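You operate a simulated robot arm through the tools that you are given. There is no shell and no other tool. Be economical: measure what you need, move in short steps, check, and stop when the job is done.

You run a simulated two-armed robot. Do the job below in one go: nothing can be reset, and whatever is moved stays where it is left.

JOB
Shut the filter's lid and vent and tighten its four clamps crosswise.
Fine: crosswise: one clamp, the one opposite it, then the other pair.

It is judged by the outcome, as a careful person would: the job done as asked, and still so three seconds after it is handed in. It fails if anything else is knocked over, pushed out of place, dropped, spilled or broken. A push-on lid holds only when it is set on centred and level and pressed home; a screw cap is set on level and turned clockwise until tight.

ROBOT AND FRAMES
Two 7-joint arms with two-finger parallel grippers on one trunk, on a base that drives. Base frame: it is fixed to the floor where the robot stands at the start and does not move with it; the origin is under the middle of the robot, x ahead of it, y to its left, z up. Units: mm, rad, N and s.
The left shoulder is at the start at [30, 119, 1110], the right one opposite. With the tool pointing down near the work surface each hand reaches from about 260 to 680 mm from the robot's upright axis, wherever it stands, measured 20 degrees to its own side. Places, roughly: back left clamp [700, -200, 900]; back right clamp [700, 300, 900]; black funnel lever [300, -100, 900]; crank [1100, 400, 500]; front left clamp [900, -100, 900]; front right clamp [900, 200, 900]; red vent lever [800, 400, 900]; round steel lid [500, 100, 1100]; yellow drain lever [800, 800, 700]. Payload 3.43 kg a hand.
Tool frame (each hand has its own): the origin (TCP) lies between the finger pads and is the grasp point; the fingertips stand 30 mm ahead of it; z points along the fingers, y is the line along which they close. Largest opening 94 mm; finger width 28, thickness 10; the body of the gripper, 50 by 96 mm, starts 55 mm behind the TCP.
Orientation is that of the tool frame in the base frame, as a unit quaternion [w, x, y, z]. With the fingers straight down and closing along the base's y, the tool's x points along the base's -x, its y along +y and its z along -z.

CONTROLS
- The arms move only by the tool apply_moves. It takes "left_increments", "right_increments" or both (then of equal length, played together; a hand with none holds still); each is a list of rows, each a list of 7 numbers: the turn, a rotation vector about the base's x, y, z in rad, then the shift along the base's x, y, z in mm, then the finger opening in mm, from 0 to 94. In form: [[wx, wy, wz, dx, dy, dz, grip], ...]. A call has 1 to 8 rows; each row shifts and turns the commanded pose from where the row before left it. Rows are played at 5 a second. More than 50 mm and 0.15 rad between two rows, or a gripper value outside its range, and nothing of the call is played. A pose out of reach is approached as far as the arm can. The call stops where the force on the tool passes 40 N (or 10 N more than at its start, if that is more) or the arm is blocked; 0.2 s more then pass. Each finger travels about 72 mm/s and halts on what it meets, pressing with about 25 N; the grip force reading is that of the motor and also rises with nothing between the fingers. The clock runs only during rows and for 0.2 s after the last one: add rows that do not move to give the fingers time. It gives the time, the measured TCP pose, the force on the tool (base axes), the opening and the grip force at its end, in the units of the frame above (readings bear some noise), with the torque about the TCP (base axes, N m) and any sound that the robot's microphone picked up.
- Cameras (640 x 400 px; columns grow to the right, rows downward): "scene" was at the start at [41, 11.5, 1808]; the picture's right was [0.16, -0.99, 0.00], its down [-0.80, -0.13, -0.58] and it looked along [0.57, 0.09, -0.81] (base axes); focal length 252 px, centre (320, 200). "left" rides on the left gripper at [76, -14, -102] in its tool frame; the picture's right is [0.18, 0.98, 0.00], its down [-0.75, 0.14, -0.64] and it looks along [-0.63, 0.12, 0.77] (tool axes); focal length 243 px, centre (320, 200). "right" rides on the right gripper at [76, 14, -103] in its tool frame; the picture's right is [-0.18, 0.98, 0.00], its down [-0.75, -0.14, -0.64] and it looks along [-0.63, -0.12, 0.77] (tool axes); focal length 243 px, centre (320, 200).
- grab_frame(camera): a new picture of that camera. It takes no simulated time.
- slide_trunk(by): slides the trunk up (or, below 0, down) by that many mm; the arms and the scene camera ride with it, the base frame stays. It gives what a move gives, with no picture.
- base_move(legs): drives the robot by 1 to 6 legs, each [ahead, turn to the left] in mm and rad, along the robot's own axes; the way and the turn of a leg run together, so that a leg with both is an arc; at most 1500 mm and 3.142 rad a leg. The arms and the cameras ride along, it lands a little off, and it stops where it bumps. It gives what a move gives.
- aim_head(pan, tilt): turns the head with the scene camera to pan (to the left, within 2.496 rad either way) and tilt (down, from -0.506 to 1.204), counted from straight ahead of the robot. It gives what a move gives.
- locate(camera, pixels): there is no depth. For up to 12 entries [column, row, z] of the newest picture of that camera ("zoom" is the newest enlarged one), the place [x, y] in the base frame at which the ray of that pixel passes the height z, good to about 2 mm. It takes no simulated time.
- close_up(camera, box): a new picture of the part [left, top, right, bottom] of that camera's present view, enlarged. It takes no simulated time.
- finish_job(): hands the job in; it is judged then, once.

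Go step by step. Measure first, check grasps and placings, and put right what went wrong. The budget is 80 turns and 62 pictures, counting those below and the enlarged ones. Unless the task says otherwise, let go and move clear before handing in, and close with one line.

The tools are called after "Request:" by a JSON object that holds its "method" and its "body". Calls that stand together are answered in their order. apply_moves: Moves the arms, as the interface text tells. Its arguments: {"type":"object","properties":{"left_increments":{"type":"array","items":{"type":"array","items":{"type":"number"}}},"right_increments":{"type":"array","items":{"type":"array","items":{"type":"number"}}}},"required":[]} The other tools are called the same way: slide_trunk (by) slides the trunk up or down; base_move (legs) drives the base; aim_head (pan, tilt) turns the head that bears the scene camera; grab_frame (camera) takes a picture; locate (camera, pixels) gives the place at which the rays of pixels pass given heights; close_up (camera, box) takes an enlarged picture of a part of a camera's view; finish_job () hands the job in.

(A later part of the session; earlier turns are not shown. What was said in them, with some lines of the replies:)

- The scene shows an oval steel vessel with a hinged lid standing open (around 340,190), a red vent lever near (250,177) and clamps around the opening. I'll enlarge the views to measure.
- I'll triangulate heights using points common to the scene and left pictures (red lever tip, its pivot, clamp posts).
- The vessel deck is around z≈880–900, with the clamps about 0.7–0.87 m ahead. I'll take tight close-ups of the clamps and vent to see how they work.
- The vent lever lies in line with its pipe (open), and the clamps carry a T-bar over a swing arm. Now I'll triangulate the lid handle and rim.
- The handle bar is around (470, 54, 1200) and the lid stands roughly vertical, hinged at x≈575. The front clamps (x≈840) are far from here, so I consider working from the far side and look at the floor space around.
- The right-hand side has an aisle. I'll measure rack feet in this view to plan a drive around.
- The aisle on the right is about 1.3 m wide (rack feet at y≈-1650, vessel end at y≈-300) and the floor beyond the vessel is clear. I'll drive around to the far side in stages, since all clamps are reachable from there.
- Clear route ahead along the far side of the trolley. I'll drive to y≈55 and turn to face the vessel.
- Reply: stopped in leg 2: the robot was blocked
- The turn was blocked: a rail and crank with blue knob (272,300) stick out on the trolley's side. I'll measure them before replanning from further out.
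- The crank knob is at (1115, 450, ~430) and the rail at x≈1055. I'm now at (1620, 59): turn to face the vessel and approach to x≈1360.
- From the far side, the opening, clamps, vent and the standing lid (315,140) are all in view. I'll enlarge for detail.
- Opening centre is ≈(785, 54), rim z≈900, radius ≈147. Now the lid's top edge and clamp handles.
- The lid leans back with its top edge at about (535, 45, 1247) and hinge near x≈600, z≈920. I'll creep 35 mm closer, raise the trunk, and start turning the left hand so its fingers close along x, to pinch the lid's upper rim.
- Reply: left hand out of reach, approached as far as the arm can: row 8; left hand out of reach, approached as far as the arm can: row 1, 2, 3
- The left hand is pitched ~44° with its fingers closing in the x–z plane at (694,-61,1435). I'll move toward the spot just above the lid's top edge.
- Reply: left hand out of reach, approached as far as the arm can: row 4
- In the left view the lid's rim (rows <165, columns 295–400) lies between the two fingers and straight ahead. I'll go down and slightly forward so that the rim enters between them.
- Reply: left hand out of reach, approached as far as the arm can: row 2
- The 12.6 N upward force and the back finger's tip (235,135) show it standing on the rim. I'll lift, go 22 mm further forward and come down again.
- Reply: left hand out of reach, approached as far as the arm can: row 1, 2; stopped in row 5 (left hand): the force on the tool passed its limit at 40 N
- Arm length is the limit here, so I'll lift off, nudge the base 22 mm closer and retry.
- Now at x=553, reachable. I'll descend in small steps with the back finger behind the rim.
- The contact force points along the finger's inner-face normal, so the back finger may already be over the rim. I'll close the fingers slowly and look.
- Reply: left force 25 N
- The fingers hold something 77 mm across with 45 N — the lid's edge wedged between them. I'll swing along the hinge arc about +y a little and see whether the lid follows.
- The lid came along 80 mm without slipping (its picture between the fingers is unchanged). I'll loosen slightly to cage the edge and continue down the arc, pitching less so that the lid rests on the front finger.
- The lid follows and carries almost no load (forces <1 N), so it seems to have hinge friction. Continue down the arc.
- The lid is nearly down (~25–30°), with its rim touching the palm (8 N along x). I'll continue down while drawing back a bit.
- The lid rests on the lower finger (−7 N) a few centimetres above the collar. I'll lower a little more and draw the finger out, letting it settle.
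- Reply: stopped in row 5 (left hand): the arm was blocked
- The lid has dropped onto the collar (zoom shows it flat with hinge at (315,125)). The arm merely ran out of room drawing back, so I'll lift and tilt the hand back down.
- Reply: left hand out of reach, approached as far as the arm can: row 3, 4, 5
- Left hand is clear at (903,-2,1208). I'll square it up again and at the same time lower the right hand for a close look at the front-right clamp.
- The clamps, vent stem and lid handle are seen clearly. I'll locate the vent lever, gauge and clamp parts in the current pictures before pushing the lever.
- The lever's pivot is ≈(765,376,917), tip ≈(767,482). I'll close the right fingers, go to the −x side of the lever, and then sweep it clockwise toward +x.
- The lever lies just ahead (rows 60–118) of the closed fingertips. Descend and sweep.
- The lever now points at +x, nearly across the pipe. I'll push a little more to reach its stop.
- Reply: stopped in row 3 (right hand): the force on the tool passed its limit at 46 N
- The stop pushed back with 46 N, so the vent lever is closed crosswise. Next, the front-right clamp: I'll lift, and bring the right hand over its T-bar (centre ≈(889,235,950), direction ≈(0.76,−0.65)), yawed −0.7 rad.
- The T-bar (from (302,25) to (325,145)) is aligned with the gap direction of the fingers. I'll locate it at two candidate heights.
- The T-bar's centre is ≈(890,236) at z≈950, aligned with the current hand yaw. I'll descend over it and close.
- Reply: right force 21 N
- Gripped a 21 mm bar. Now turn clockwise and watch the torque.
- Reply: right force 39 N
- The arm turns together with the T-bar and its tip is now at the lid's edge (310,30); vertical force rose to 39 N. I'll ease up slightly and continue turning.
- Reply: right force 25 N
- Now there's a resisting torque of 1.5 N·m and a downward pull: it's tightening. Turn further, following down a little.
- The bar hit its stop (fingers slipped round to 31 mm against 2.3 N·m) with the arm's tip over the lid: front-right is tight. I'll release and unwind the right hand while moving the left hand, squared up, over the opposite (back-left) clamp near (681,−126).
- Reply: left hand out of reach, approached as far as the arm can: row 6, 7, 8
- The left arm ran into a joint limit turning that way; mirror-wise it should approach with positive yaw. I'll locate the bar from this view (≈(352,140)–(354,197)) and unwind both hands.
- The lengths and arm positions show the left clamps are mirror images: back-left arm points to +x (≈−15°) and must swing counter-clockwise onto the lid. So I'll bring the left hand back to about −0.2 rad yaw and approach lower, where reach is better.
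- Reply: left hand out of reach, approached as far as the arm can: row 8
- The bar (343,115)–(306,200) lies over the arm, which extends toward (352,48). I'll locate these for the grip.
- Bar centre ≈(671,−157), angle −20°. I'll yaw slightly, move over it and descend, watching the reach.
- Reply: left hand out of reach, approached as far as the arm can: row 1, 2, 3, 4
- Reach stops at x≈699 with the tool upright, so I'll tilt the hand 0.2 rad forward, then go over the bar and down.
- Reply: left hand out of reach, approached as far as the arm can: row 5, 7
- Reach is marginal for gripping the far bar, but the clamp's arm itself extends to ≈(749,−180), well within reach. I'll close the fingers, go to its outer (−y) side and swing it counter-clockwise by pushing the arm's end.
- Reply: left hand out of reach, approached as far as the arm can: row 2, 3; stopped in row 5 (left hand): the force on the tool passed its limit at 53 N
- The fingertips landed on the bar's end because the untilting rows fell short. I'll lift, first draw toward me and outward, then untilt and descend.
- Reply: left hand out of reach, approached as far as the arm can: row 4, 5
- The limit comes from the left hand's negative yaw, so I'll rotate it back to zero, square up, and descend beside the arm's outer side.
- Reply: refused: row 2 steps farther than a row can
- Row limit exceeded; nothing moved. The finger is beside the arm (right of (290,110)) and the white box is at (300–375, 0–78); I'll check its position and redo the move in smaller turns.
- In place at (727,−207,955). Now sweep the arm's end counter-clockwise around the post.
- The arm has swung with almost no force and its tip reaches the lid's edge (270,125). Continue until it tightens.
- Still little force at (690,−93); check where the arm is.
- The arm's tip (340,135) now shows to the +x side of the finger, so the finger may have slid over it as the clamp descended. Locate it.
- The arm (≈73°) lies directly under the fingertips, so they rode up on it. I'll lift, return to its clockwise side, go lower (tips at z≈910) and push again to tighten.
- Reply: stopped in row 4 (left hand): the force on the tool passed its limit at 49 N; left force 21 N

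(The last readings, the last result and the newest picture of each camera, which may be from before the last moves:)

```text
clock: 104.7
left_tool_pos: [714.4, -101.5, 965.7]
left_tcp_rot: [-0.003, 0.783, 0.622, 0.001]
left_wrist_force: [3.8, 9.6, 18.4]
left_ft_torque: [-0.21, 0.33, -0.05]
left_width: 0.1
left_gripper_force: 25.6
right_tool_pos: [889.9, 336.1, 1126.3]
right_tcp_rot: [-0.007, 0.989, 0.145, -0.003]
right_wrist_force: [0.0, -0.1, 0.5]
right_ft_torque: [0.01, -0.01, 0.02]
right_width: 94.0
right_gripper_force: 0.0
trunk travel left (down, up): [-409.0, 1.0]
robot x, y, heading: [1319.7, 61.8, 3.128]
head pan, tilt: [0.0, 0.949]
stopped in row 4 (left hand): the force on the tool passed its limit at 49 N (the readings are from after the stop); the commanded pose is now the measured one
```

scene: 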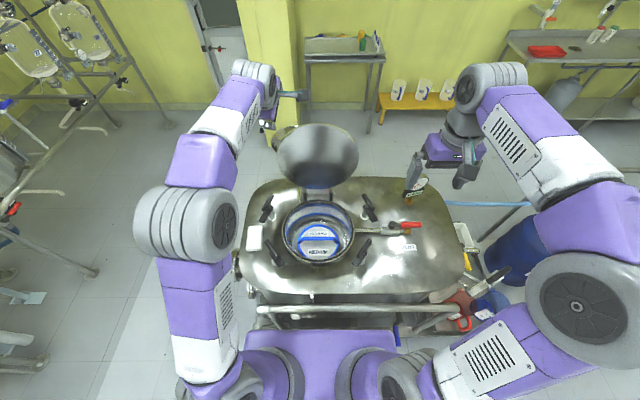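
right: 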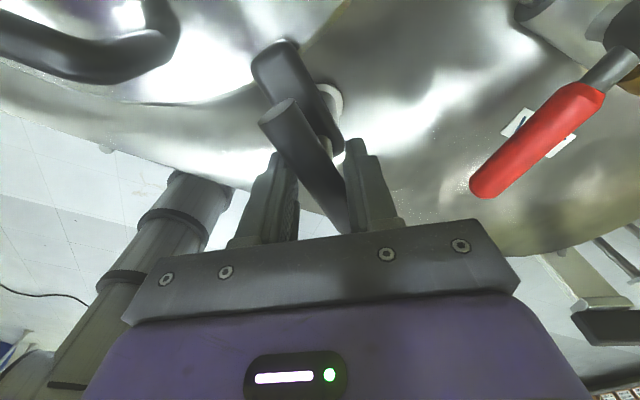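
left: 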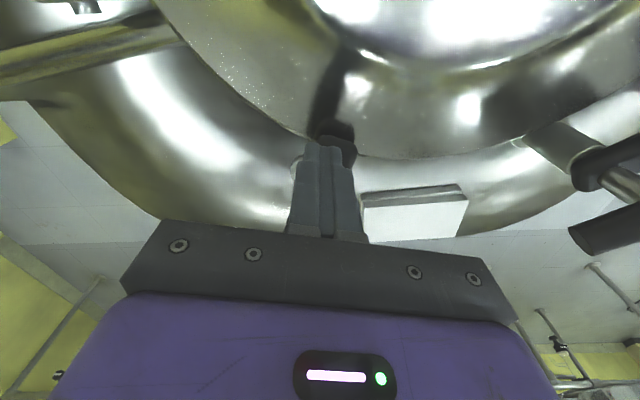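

Something at tip height ≈936 stopped the descent near (714,−101). I'll lift and take a clear look from the side.

Request:
{"method": "apply_moves", "body": {"left_increments": [[0, 0, 0, 0, 0, 40, 0], [0, 0, 0, 20, -30, 20, 0], [0, 0, 0, 20, -30, 10, 0]]}}

Request:
{"method": "grab_frame", "body": {"camera": "left"}}

```text
clock: 105.5
left_tool_pos: [755.1, -167.5, 1032.0]
left_tcp_rot: [0.0, 0.781, 0.624, 0.0]
left_wrist_force: [-0.4, -0.9, 0.5]
left_ft_torque: [0.01, -0.03, 0.02]
left_width: 0.2
left_gripper_force: 25.0
right_tool_pos: [888.9, 334.3, 1127.0]
right_tcp_rot: [-0.007, 0.989, 0.144, -0.004]
right_wrist_force: [1.1, 0.4, 0.6]
right_ft_torque: [0.0, 0.02, 0.05]
right_width: 94.1
right_gripper_force: 0.0
trunk travel left (down, up): [-409.0, 1.0]
robot x, y, heading: [1318.0, 60.7, 3.131]
head pan, tilt: [0.0, 0.949]
```

```text
7 pictures are left
```

left: 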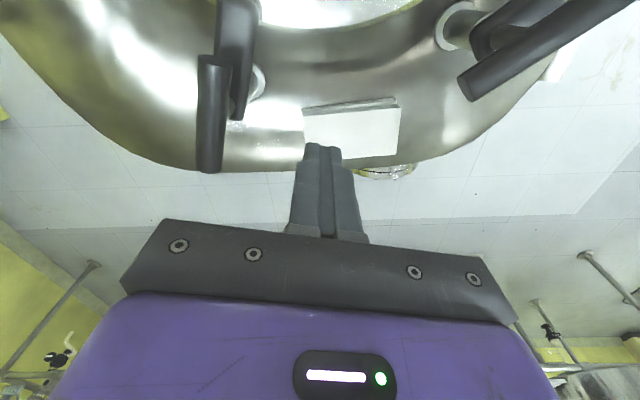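

Now the picture is clear: the back-left arm (238,0–110) reaches over the lid, its T-bar spans (213,60)–(210,170); the front-left clamp is at the upper right. Locate both.

Request:
{"method": "locate", "body": {"camera": "left", "pixels": [[213, 60, 962], [210, 168, 962], [237, 2, 940], [238, 110, 940], [258, 82, 885], [470, 92, 962], [630, 2, 962], [482, 45, 940], [548, 2, 940], [455, 25, 885]]}}

```text
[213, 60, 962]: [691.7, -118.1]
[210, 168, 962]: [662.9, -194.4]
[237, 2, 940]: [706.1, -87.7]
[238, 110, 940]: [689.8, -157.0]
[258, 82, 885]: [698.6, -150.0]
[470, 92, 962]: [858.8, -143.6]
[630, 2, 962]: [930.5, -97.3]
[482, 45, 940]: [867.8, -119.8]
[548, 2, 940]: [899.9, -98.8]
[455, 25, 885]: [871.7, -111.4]
```

Back-left T-bar is now at angle ≈69°, centre (677,−156): the hand's present yaw nearly fits. I'll grip the bar and turn counter-clockwise to tighten.

Request:
{"method": "apply_moves", "body": {"left_increments": [[0, 0, -0.05, -26, 4, 0, 60], [0, 0, -0.05, -26, 4, 0, 60], [0, 0, -0.04, -26, 4, 0, 60], [0, 0, 0, 0, 0, -32, 60], [0, 0, 0, 0, 0, -32, 60], [0, 0, 0, 0, 0, 0, 20], [0, 0, 0, 0, 0, 0, 0], [0, 0, 0, 0, 0, 0, 0]]}}

```text
clock: 107.3
left_tool_pos: [676.8, -153.1, 969.2]
left_tcp_rot: [0.002, 0.824, 0.567, 0.0]
left_wrist_force: [1.1, -0.5, -0.4]
left_ft_torque: [0.03, -0.06, -0.75]
left_width: 20.9
left_gripper_force: 44.8
right_tool_pos: [889.5, 333.9, 1125.9]
right_tcp_rot: [-0.007, 0.989, 0.144, -0.005]
right_wrist_force: [-0.4, -0.1, -0.6]
right_ft_torque: [-0.02, -0.03, -0.06]
right_width: 94.3
right_gripper_force: 0.2
trunk travel left (down, up): [-409.0, 1.0]
robot x, y, heading: [1317.4, 60.2, 3.135]
head pan, tilt: [0.0, 0.949]
```

Gripped at 20.9 mm with no reach trouble. Turn counter-clockwise and read the torque.

Request:
{"method": "apply_moves", "body": {"left_increments": [[0, 0, 0.1, 0, 0, 0, 0], [0, 0, 0.1, 0, 0, 0, 0], [0, 0, 0.1, 0, 0, 0, 0], [0, 0, 0, 0, 0, 0, 0]]}}

```text
clock: 108.3
left_tool_pos: [676.2, -153.1, 967.7]
left_tcp_rot: [0.001, 0.731, 0.682, 0.0]
left_wrist_force: [2.2, -1.6, 1.8]
left_ft_torque: [-0.23, 0.09, -2.08]
left_width: 29.9
left_gripper_force: 45.8
right_tool_pos: [888.9, 335.4, 1127.2]
right_tcp_rot: [-0.006, 0.989, 0.145, -0.004]
right_wrist_force: [1.0, -0.5, -0.5]
right_ft_torque: [-0.01, 0.02, 0.0]
right_width: 94.0
right_gripper_force: 0.1
trunk travel left (down, up): [-409.0, 1.0]
robot x, y, heading: [1321.0, 61.6, 3.135]
head pan, tilt: [0.0, 0.949]
```

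Back-left is at its stop (−2.1 N·m, fingers slipping to 30 mm): tight. Now the left hand goes to the front-left T-bar, centre ≈(893,−121), angle ≈33°.

Request:
{"method": "apply_moves", "body": {"left_increments": [[0, 0, 0, 0, 0, 0, 94], [0, 0, 0, 0, 0, 0, 94], [0, 0, 0, 0, 0, 45, 94], [0, 0, 0, 0, 0, 45, 94], [0, 0, -0.14, 40, 7, 5, 80], [0, 0, -0.14, 40, 7, 5, 60], [0, 0, -0.14, 40, 7, 5, 60], [0, 0, -0.14, 40, 7, 5, 60]]}}

Request:
{"method": "apply_moves", "body": {"left_increments": [[0, 0, -0.12, 19, 1, 0, 60], [0, 0, -0.12, 19, 1, 0, 60], [0, 0, -0.12, 19, 1, 0, 60], [0, 0, 0, 0, 0, 0, 60]]}}

Request:
{"method": "grab_frame", "body": {"camera": "left"}}

```text
clock: 110.1
left_tool_pos: [838.7, -125.9, 1079.5]
left_tcp_rot: [0.001, 0.89, 0.455, 0.0]
left_wrist_force: [0.5, 0.9, 1.0]
left_ft_torque: [0.05, 0.02, 0.0]
left_width: 59.9
left_gripper_force: 0.1
right_tool_pos: [890.6, 335.0, 1126.9]
right_tcp_rot: [-0.006, 0.99, 0.144, -0.004]
right_wrist_force: [0.7, 0.1, -0.3]
right_ft_torque: [0.02, 0.02, 0.0]
right_width: 93.9
right_gripper_force: 0.1
trunk travel left (down, up): [-409.0, 1.0]
robot x, y, heading: [1316.9, 59.8, 3.137]
head pan, tilt: [0.0, 0.949]
```

```text
clock: 111.1
left_tool_pos: [893.6, -121.8, 1078.4]
left_tcp_rot: [0.001, 0.958, 0.288, 0.0]
left_wrist_force: [-0.1, 1.1, 0.5]
left_ft_torque: [0.0, 0.01, 0.0]
left_width: 60.2
left_gripper_force: 0.1
right_tool_pos: [888.4, 334.8, 1126.8]
right_tcp_rot: [-0.006, 0.99, 0.144, -0.003]
right_wrist_force: [-0.6, 0.5, 0.0]
right_ft_torque: [-0.01, 0.01, -0.02]
right_width: 94.1
right_gripper_force: 0.1
trunk travel left (down, up): [-409.0, 1.0]
robot x, y, heading: [1319.1, 63.5, 3.136]
head pan, tilt: [0.0, 0.949]
```

```text
6 pictures are left
```

left: 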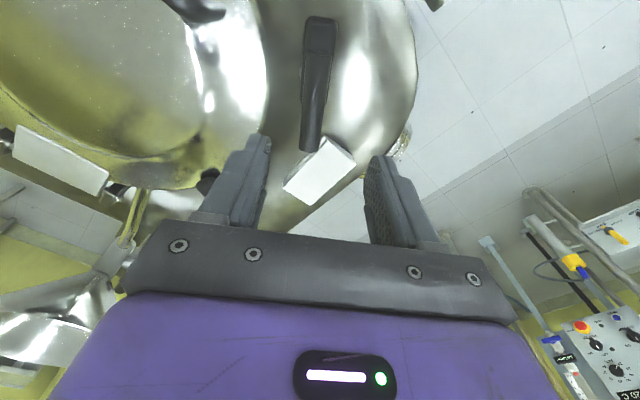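

The bar (318,58)–(311,150) is centred between the fingers. Verify its place quickly.

Request:
{"method": "locate", "body": {"camera": "left", "pixels": [[318, 58, 962], [311, 149, 962], [321, 20, 940]]}}

```text
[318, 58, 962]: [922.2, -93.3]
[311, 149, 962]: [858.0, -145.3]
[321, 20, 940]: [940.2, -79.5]
```

Centre (890,−119), angle 39°. Descend, grip and turn counter-clockwise.

Request:
{"method": "apply_moves", "body": {"left_increments": [[0, 0, 0.09, -3, 2, -37, 60], [0, 0, 0, 0, 0, -37, 60], [0, 0, 0, 0, 0, -35, 60], [0, 0, 0, 0, 0, 0, 20], [0, 0, 0, 0, 0, 0, 0], [0, 0, 0, 0, 0, 0, 0]]}}

Request:
{"method": "apply_moves", "body": {"left_increments": [[0, 0, 0.14, 0, 0, 0, 0], [0, 0, 0.14, 0, 0, 0, 0], [0, 0, 0.14, 0, 0, 0, 0], [0, 0, 0.14, 0, 0, 0, 0], [0, 0, 0.14, 0, 0, 0, 0], [0, 0, 0.14, 0, 0, 0, 0]]}}

```text
clock: 112.5
left_tool_pos: [888.9, -118.9, 970.5]
left_tcp_rot: [0.0, 0.943, 0.332, -0.001]
left_wrist_force: [-4.7, 6.1, -3.3]
left_ft_torque: [-0.18, 0.68, 0.01]
left_width: 21.0
left_gripper_force: 45.2
right_tool_pos: [889.3, 335.3, 1126.7]
right_tcp_rot: [-0.007, 0.989, 0.145, -0.004]
right_wrist_force: [-0.4, -0.6, 0.0]
right_ft_torque: [-0.06, 0.0, 0.02]
right_width: 93.8
right_gripper_force: 0.0
trunk travel left (down, up): [-409.0, 1.0]
robot x, y, heading: [1315.3, 64.9, 3.139]
head pan, tilt: [0.0, 0.949]
```

```text
clock: 113.9
left_tool_pos: [891.1, -119.2, 970.6]
left_tcp_rot: [0.002, 0.725, 0.689, 0.0]
left_wrist_force: [-2.5, 8.5, 12.6]
left_ft_torque: [0.37, 0.08, -0.03]
left_width: 20.7
left_gripper_force: 45.2
right_tool_pos: [889.8, 335.8, 1127.2]
right_tcp_rot: [-0.005, 0.99, 0.144, -0.004]
right_wrist_force: [0.6, 0.3, 0.1]
right_ft_torque: [0.0, 0.0, 0.0]
right_width: 93.9
right_gripper_force: 0.0
trunk travel left (down, up): [-409.0, 1.0]
robot x, y, heading: [1321.0, 60.4, 3.131]
head pan, tilt: [0.0, 0.949]
```

Turning freely so far (48°). Continue to the stop.

Request:
{"method": "apply_moves", "body": {"left_increments": [[0, 0, 0.14, 0, 0, 0, 0], [0, 0, 0.14, 0, 0, 0, 0], [0, 0, 0.14, 0, 0, 0, 0], [0, 0, 0.14, 0, 0, 0, 0], [0, 0, 0.14, 0, 0, 0, 0], [0, 0, 0.1, 0, 0, 0, 0], [0, 0, 0.1, 0, 0, 0, 0], [0, 0, 0.1, 0, 0, 0, 0]]}}

```text
clock: 115.7
left_tool_pos: [892.5, -120.6, 969.0]
left_tcp_rot: [0.003, 0.308, 0.951, 0.001]
left_wrist_force: [9.4, 3.9, 6.6]
left_ft_torque: [0.04, -0.07, -2.21]
left_width: 29.7
left_gripper_force: 45.3
right_tool_pos: [889.6, 335.2, 1127.0]
right_tcp_rot: [-0.006, 0.989, 0.145, -0.005]
right_wrist_force: [-0.9, 0.7, 0.2]
right_ft_torque: [0.01, 0.03, 0.0]
right_width: 94.0
right_gripper_force: 0.1
trunk travel left (down, up): [-409.0, 1.0]
robot x, y, heading: [1318.8, 61.2, 3.134]
head pan, tilt: [0.0, 0.949]
```

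Front-left is at its stop (−2.2 N·m, fingers slipping): tight. Release the left hand upward; bring the right hand (squared) toward the last, back-right clamp for a look.

Request:
{"method": "apply_moves", "body": {"left_increments": [[0, 0, 0, 0, 0, 0, 94], [0, 0, 0, 0, 0, 0, 94], [0, 0, 0, 0, 0, 45, 94], [0, 0, 0, 0, 0, 45, 94], [0, 0, 0, 0, 0, 45, 94], [0, 0, 0, 10, -30, 20, 94], [0, 0, 0, 10, -30, 0, 94]], "right_increments": [[0, 0, -0.14, -20, 0, 0, 60], [0, 0, -0.14, -26, -2, 0, 30], [0, 0, 0, -27, -2, -20, 0], [0, 0, 0, -27, -2, -20, 0], [0, 0, 0, -27, -2, -20, 0], [0, 0, 0, -25, -2, -20, 0], [0, 0, 0, 0, 0, 0, 0]]}}

Request:
{"method": "grab_frame", "body": {"camera": "right"}}

```text
clock: 117.3
left_tool_pos: [911.9, -179.9, 1124.0]
left_tcp_rot: [0.0, 0.307, 0.952, 0.001]
left_wrist_force: [0.3, 1.1, 0.1]
left_ft_torque: [0.0, -0.01, -0.01]
left_width: 94.1
left_gripper_force: 0.0
right_tool_pos: [737.8, 322.8, 1046.5]
right_tcp_rot: [-0.007, 1.0, 0.004, -0.004]
right_wrist_force: [0.4, -0.1, -0.1]
right_ft_torque: [0.01, 0.02, 0.01]
right_width: 0.1
right_gripper_force: 25.0
trunk travel left (down, up): [-409.0, 1.0]
robot x, y, heading: [1319.5, 64.4, 3.132]
head pan, tilt: [0.0, 0.949]
```

```text
5 pictures are left
```

right: 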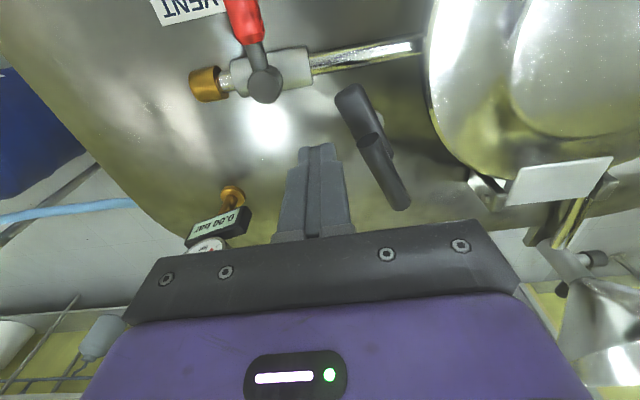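

The last clamp's bar (370,138)–(400,205) and arm tip (350,90) are visible to the −y side of the finger. Locate.

Request:
{"method": "locate", "body": {"camera": "right", "pixels": [[368, 140, 962], [401, 205, 962], [348, 92, 940], [310, 70, 910], [345, 62, 905], [215, 222, 980], [385, 172, 962]]}}

```text
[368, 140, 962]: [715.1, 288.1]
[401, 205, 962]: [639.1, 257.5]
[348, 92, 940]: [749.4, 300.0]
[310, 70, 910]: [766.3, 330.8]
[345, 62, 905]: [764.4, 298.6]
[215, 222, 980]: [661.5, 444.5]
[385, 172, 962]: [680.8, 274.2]
```

Mirror of the back-left case: centre (677,272), angle 22°. Descend on the outer side and sweep the arm clockwise the same way.

Request:
{"method": "apply_moves", "body": {"right_increments": [[0, 0, 0, -11, 1, -31, 0], [0, 0, 0, 0, 0, -30, 0], [0, 0, 0, 0, 0, -30, 0], [0, 0, 0, 0, 0, 0, 0]]}}

Request:
{"method": "apply_moves", "body": {"right_increments": [[0, 0, 0, 1, -13, 0, 0], [0, 0, -0.1, 5, -13, 0, 0], [0, 0, -0.1, 4, -12, 0, 0], [0, 0, -0.1, 1, -11, 0, 0], [0, 0, -0.12, -1, -12, 0, 0], [0, 0, -0.12, -3, -11, 0, 0], [0, 0, -0.12, -5, -10, 0, 0], [0, 0, -0.12, -6, -10, 0, 0]]}}

Request:
{"method": "apply_moves", "body": {"right_increments": [[0, 0, -0.12, -6, -7, 0, 0], [0, 0, -0.12, -7, -6, 0, 0], [0, 0, -0.12, -7, -5, 0, 0], [0, 0, -0.12, -7, -4, 0, 0], [0, 0, -0.1, -5, -2, 0, 0]]}}

```text
clock: 118.3
left_tool_pos: [911.1, -178.9, 1124.7]
left_tcp_rot: [0.001, 0.307, 0.952, 0.0]
left_wrist_force: [-0.9, 0.6, -1.0]
left_ft_torque: [0.01, 0.02, 0.03]
left_width: 94.0
left_gripper_force: 0.1
right_tool_pos: [726.5, 325.8, 955.2]
right_tcp_rot: [-0.007, 1.0, 0.005, -0.004]
right_wrist_force: [-0.2, 0.0, 0.2]
right_ft_torque: [0.02, -0.05, 0.02]
right_width: 0.0
right_gripper_force: 24.8
trunk travel left (down, up): [-409.0, 1.0]
robot x, y, heading: [1318.8, 59.1, 3.134]
head pan, tilt: [0.0, 0.949]
```

```text
clock: 120.1
left_tool_pos: [909.3, -181.7, 1124.5]
left_tcp_rot: [0.001, 0.307, 0.952, 0.001]
left_wrist_force: [-0.2, -0.4, 0.2]
left_ft_torque: [-0.02, 0.0, 0.01]
left_width: 94.3
left_gripper_force: 0.1
right_tool_pos: [722.1, 231.5, 957.3]
right_tcp_rot: [-0.007, 0.927, -0.376, -0.001]
right_wrist_force: [-0.2, 0.7, -0.4]
right_ft_torque: [0.03, 0.0, 0.0]
right_width: 0.0
right_gripper_force: 25.3
trunk travel left (down, up): [-409.0, 1.0]
robot x, y, heading: [1314.8, 60.4, 3.136]
head pan, tilt: [0.0, 0.949]
```

```text
clock: 120.7
left_tool_pos: [910.9, -179.6, 1125.2]
left_tcp_rot: [0.001, 0.307, 0.952, 0.001]
left_wrist_force: [-0.5, 0.1, 0.1]
left_ft_torque: [0.03, -0.03, -0.01]
left_width: 94.1
left_gripper_force: 0.0
right_tool_pos: [721.5, 226.4, 953.3]
right_tcp_rot: [-0.017, 0.88, -0.474, 0.012]
right_wrist_force: [24.5, 0.3, 12.7]
right_ft_torque: [0.05, 0.37, -0.15]
right_width: 0.1
right_gripper_force: 25.0
trunk travel left (down, up): [-409.0, 1.0]
robot x, y, heading: [1317.9, 63.5, 3.131]
head pan, tilt: [0.0, 0.949]
stopped in row 2 (right hand): the force on the tool passed its limit at 45 N (the readings are from after the stop); the commanded pose is now the measured one
```

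Resistance of 45 N at (721,226) — the arm has come round ≈88°, likely at its stop. I'll lift off and look, then finish by gripping the bar.

Request:
{"method": "apply_moves", "body": {"right_increments": [[0, 0, 0, 5, 0, 40, 0], [0, 0, -0.1, 15, 25, 25, 0], [0, 0, -0.1, 15, 25, 10, 0], [0, 0, 0, 0, 0, 0, 0]]}}

Request:
{"method": "grab_frame", "body": {"camera": "right"}}

```text
clock: 121.7
left_tool_pos: [910.6, -179.6, 1123.7]
left_tcp_rot: [0.002, 0.308, 0.951, 0.001]
left_wrist_force: [-0.5, -0.1, 0.0]
left_ft_torque: [0.0, -0.02, 0.01]
left_width: 93.9
left_gripper_force: 0.0
right_tool_pos: [753.6, 275.4, 1029.0]
right_tcp_rot: [-0.013, 0.828, -0.56, 0.009]
right_wrist_force: [0.8, -0.1, 0.6]
right_ft_torque: [0.0, 0.01, 0.02]
right_width: 0.0
right_gripper_force: 25.1
trunk travel left (down, up): [-409.0, 1.0]
robot x, y, heading: [1321.5, 63.3, 3.125]
head pan, tilt: [0.0, 0.949]
```

```text
4 pictures are left
```

right: 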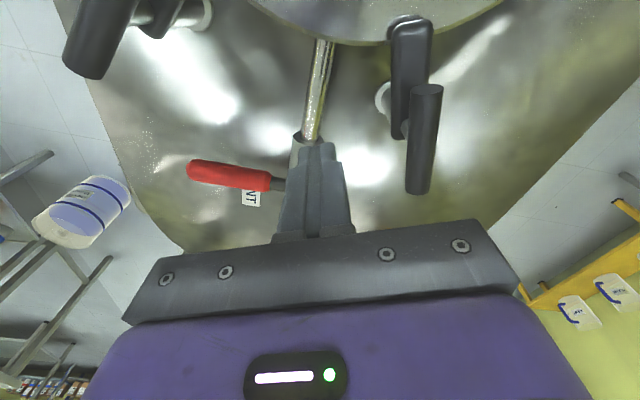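

The arm now reaches the lid's edge (410,25) and the T-bar spans (425,90)–(418,190). Locate the bar for gripping.

Request:
{"method": "locate", "body": {"camera": "right", "pixels": [[428, 90, 962], [418, 190, 962], [423, 140, 962], [410, 20, 940]]}}

```text
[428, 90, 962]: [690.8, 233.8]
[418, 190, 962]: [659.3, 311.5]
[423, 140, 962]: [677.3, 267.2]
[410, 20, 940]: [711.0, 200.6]
```

Bar angle −68° matches the hand's yaw; centre (676,271). Move over it, grip, and turn clockwise to tight.

Request:
{"method": "apply_moves", "body": {"right_increments": [[0, 0, 0, -26, -1, 0, 60], [0, 0, 0, -26, -1, 0, 60], [0, 0, 0, -25, -2, 0, 60], [0, 0, 0, 0, 0, -30, 60], [0, 0, 0, 0, 0, -29, 60], [0, 0, 0, 0, 0, 0, 20], [0, 0, 0, 0, 0, 0, 0], [0, 0, 0, 0, 0, 0, 0]]}}

Request:
{"method": "apply_moves", "body": {"right_increments": [[0, 0, -0.1, 0, 0, 0, 0], [0, 0, -0.1, 0, 0, 0, 0], [0, 0, -0.1, 0, 0, 0, 0], [0, 0, 0, 0, 0, 0, 0]]}}

```text
clock: 123.5
left_tool_pos: [907.0, -179.6, 1121.8]
left_tcp_rot: [0.003, 0.307, 0.952, 0.002]
left_wrist_force: [-0.3, 0.5, 0.8]
left_ft_torque: [-0.02, -0.01, -0.02]
left_width: 93.8
left_gripper_force: 0.0
right_tool_pos: [677.7, 266.4, 971.6]
right_tcp_rot: [-0.011, 0.83, -0.558, 0.005]
right_wrist_force: [-33.3, -7.9, -2.6]
right_ft_torque: [-0.69, 0.28, 0.03]
right_width: 20.7
right_gripper_force: 45.8
right hand out of reach, approached as far as the arm can: row 4, 5
trunk travel left (down, up): [-409.0, 1.0]
robot x, y, heading: [1316.2, 59.7, 3.13]
head pan, tilt: [0.0, 0.949]
```

```text
clock: 124.5
left_tool_pos: [907.2, -182.8, 1121.7]
left_tcp_rot: [0.002, 0.309, 0.951, 0.002]
left_wrist_force: [0.6, -0.1, 0.0]
left_ft_torque: [0.02, 0.0, 0.02]
left_width: 93.9
left_gripper_force: 0.0
right_tool_pos: [677.8, 264.2, 971.7]
right_tcp_rot: [-0.008, 0.738, -0.675, 0.007]
right_wrist_force: [-33.2, -21.4, 2.0]
right_ft_torque: [0.01, 0.64, 2.01]
right_width: 29.2
right_gripper_force: 44.8
trunk travel left (down, up): [-409.0, 1.0]
robot x, y, heading: [1314.7, 61.4, 3.131]
head pan, tilt: [0.0, 0.949]
```

Back-right is at its stop too (2.0 N·m, slipping to 29 mm). Release, lift clear and look at the whole.

Request:
{"method": "apply_moves", "body": {"right_increments": [[0, 0, 0, 0, 0, 0, 94], [0, 0, 0, 0, 0, 0, 94], [0, 0, 0, 0, 0, 0, 94], [0, 0, 0, 5, 0, 40, 94], [0, 0, 0, 10, 5, 45, 94], [0, 0, 0, 30, 10, 40, 94], [0, 0, 0, 35, 15, 30, 94], [0, 0, 0, 40, 20, 20, 94]], "left_increments": [[0, 0, 0, 0, 0, 0, 94], [0, 0, 0, 0, 0, 0, 94], [0, 0, 0, 0, 0, 0, 94], [0, 0, 0, 10, -20, 40, 94], [0, 0, 0, 10, -20, 40, 94], [0, 0, 0, 10, -20, 40, 94], [0, 0, 0, 10, -20, 40, 94], [0, 0, 0, 10, -20, 0, 94]]}}

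Request:
{"method": "close_up", "body": {"camera": "scene", "box": [220, 150, 440, 300]}}

```text
refused: row 6 steps farther than a row can; nothing moved
```

```text
2.67 times, centred on (330, 225) of scene
```

zoom: 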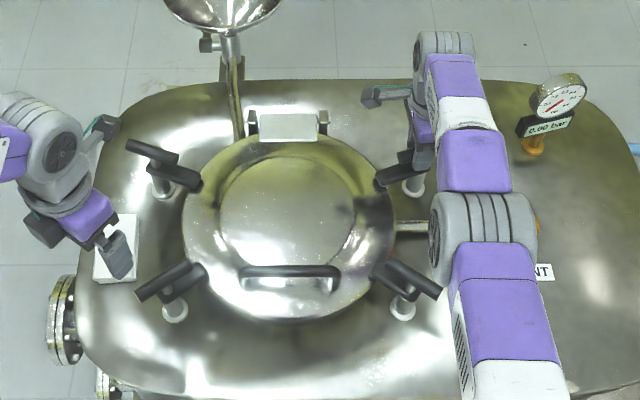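

The picture shows all four arms reaching over the shut lid. One row was too long, so nothing moved; I'll redo the release with shorter steps.

Request:
{"method": "apply_moves", "body": {"right_increments": [[0, 0, 0, 0, 0, 0, 94], [0, 0, 0, 0, 0, 0, 94], [0, 0, 0, 0, 0, 0, 94], [0, 0, 0, 0, 0, 40, 94], [0, 0, 0, 5, 5, 40, 94], [0, 0, 0, 25, 10, 35, 94], [0, 0, 0, 30, 15, 30, 94], [0, 0, 0, 35, 20, 20, 94]], "left_increments": [[0, 0, 0, 0, 0, 0, 94], [0, 0, 0, 0, 0, 0, 94], [0, 0, 0, 0, 0, 0, 94], [0, 0, 0, 10, -15, 40, 94], [0, 0, 0, 10, -15, 40, 94], [0, 0, 0, 10, -15, 40, 94], [0, 0, 0, 10, -15, 40, 94], [0, 0, 0, 10, -15, 0, 94]]}}

Request:
{"method": "close_up", "body": {"camera": "scene", "box": [220, 150, 440, 300]}}

```text
clock: 126.3
left_tool_pos: [962.1, -254.2, 1286.0]
left_tcp_rot: [0.0, 0.308, 0.951, 0.001]
left_wrist_force: [0.4, 0.1, -0.1]
left_ft_torque: [-0.01, 0.02, 0.01]
left_width: 94.1
left_gripper_force: 0.0
right_tool_pos: [780.5, 321.2, 1137.6]
right_tcp_rot: [-0.011, 0.737, -0.676, 0.011]
right_wrist_force: [1.0, 0.3, 1.2]
right_ft_torque: [0.05, 0.01, 0.01]
right_width: 93.8
right_gripper_force: 0.1
trunk travel left (down, up): [-409.0, 1.0]
robot x, y, heading: [1320.0, 59.1, 3.133]
head pan, tilt: [0.0, 0.949]
```

```text
2.67 times, centred on (330, 225) of scene
```

zoom: 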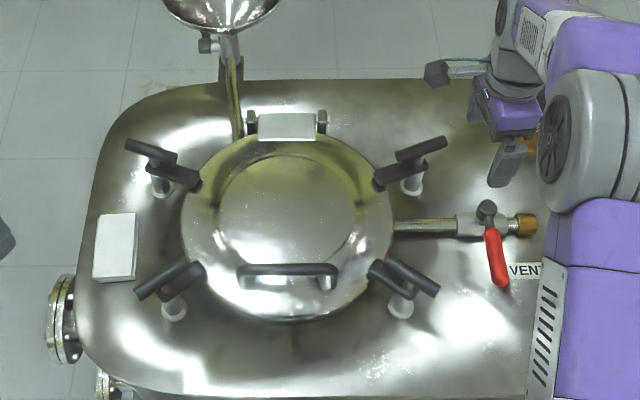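

The picture shows the lid flat, four arms pointing inward over its rim, and the red vent lever across its pipe; both hands are clear. Handing in.

Request:
{"method": "finish_job", "body": {}}

```text
The job is handed in.
```

The lid and vent are shut, and all four clamps are tight against their stops. I tightened them crosswise: front right, back left, front left, then back right.
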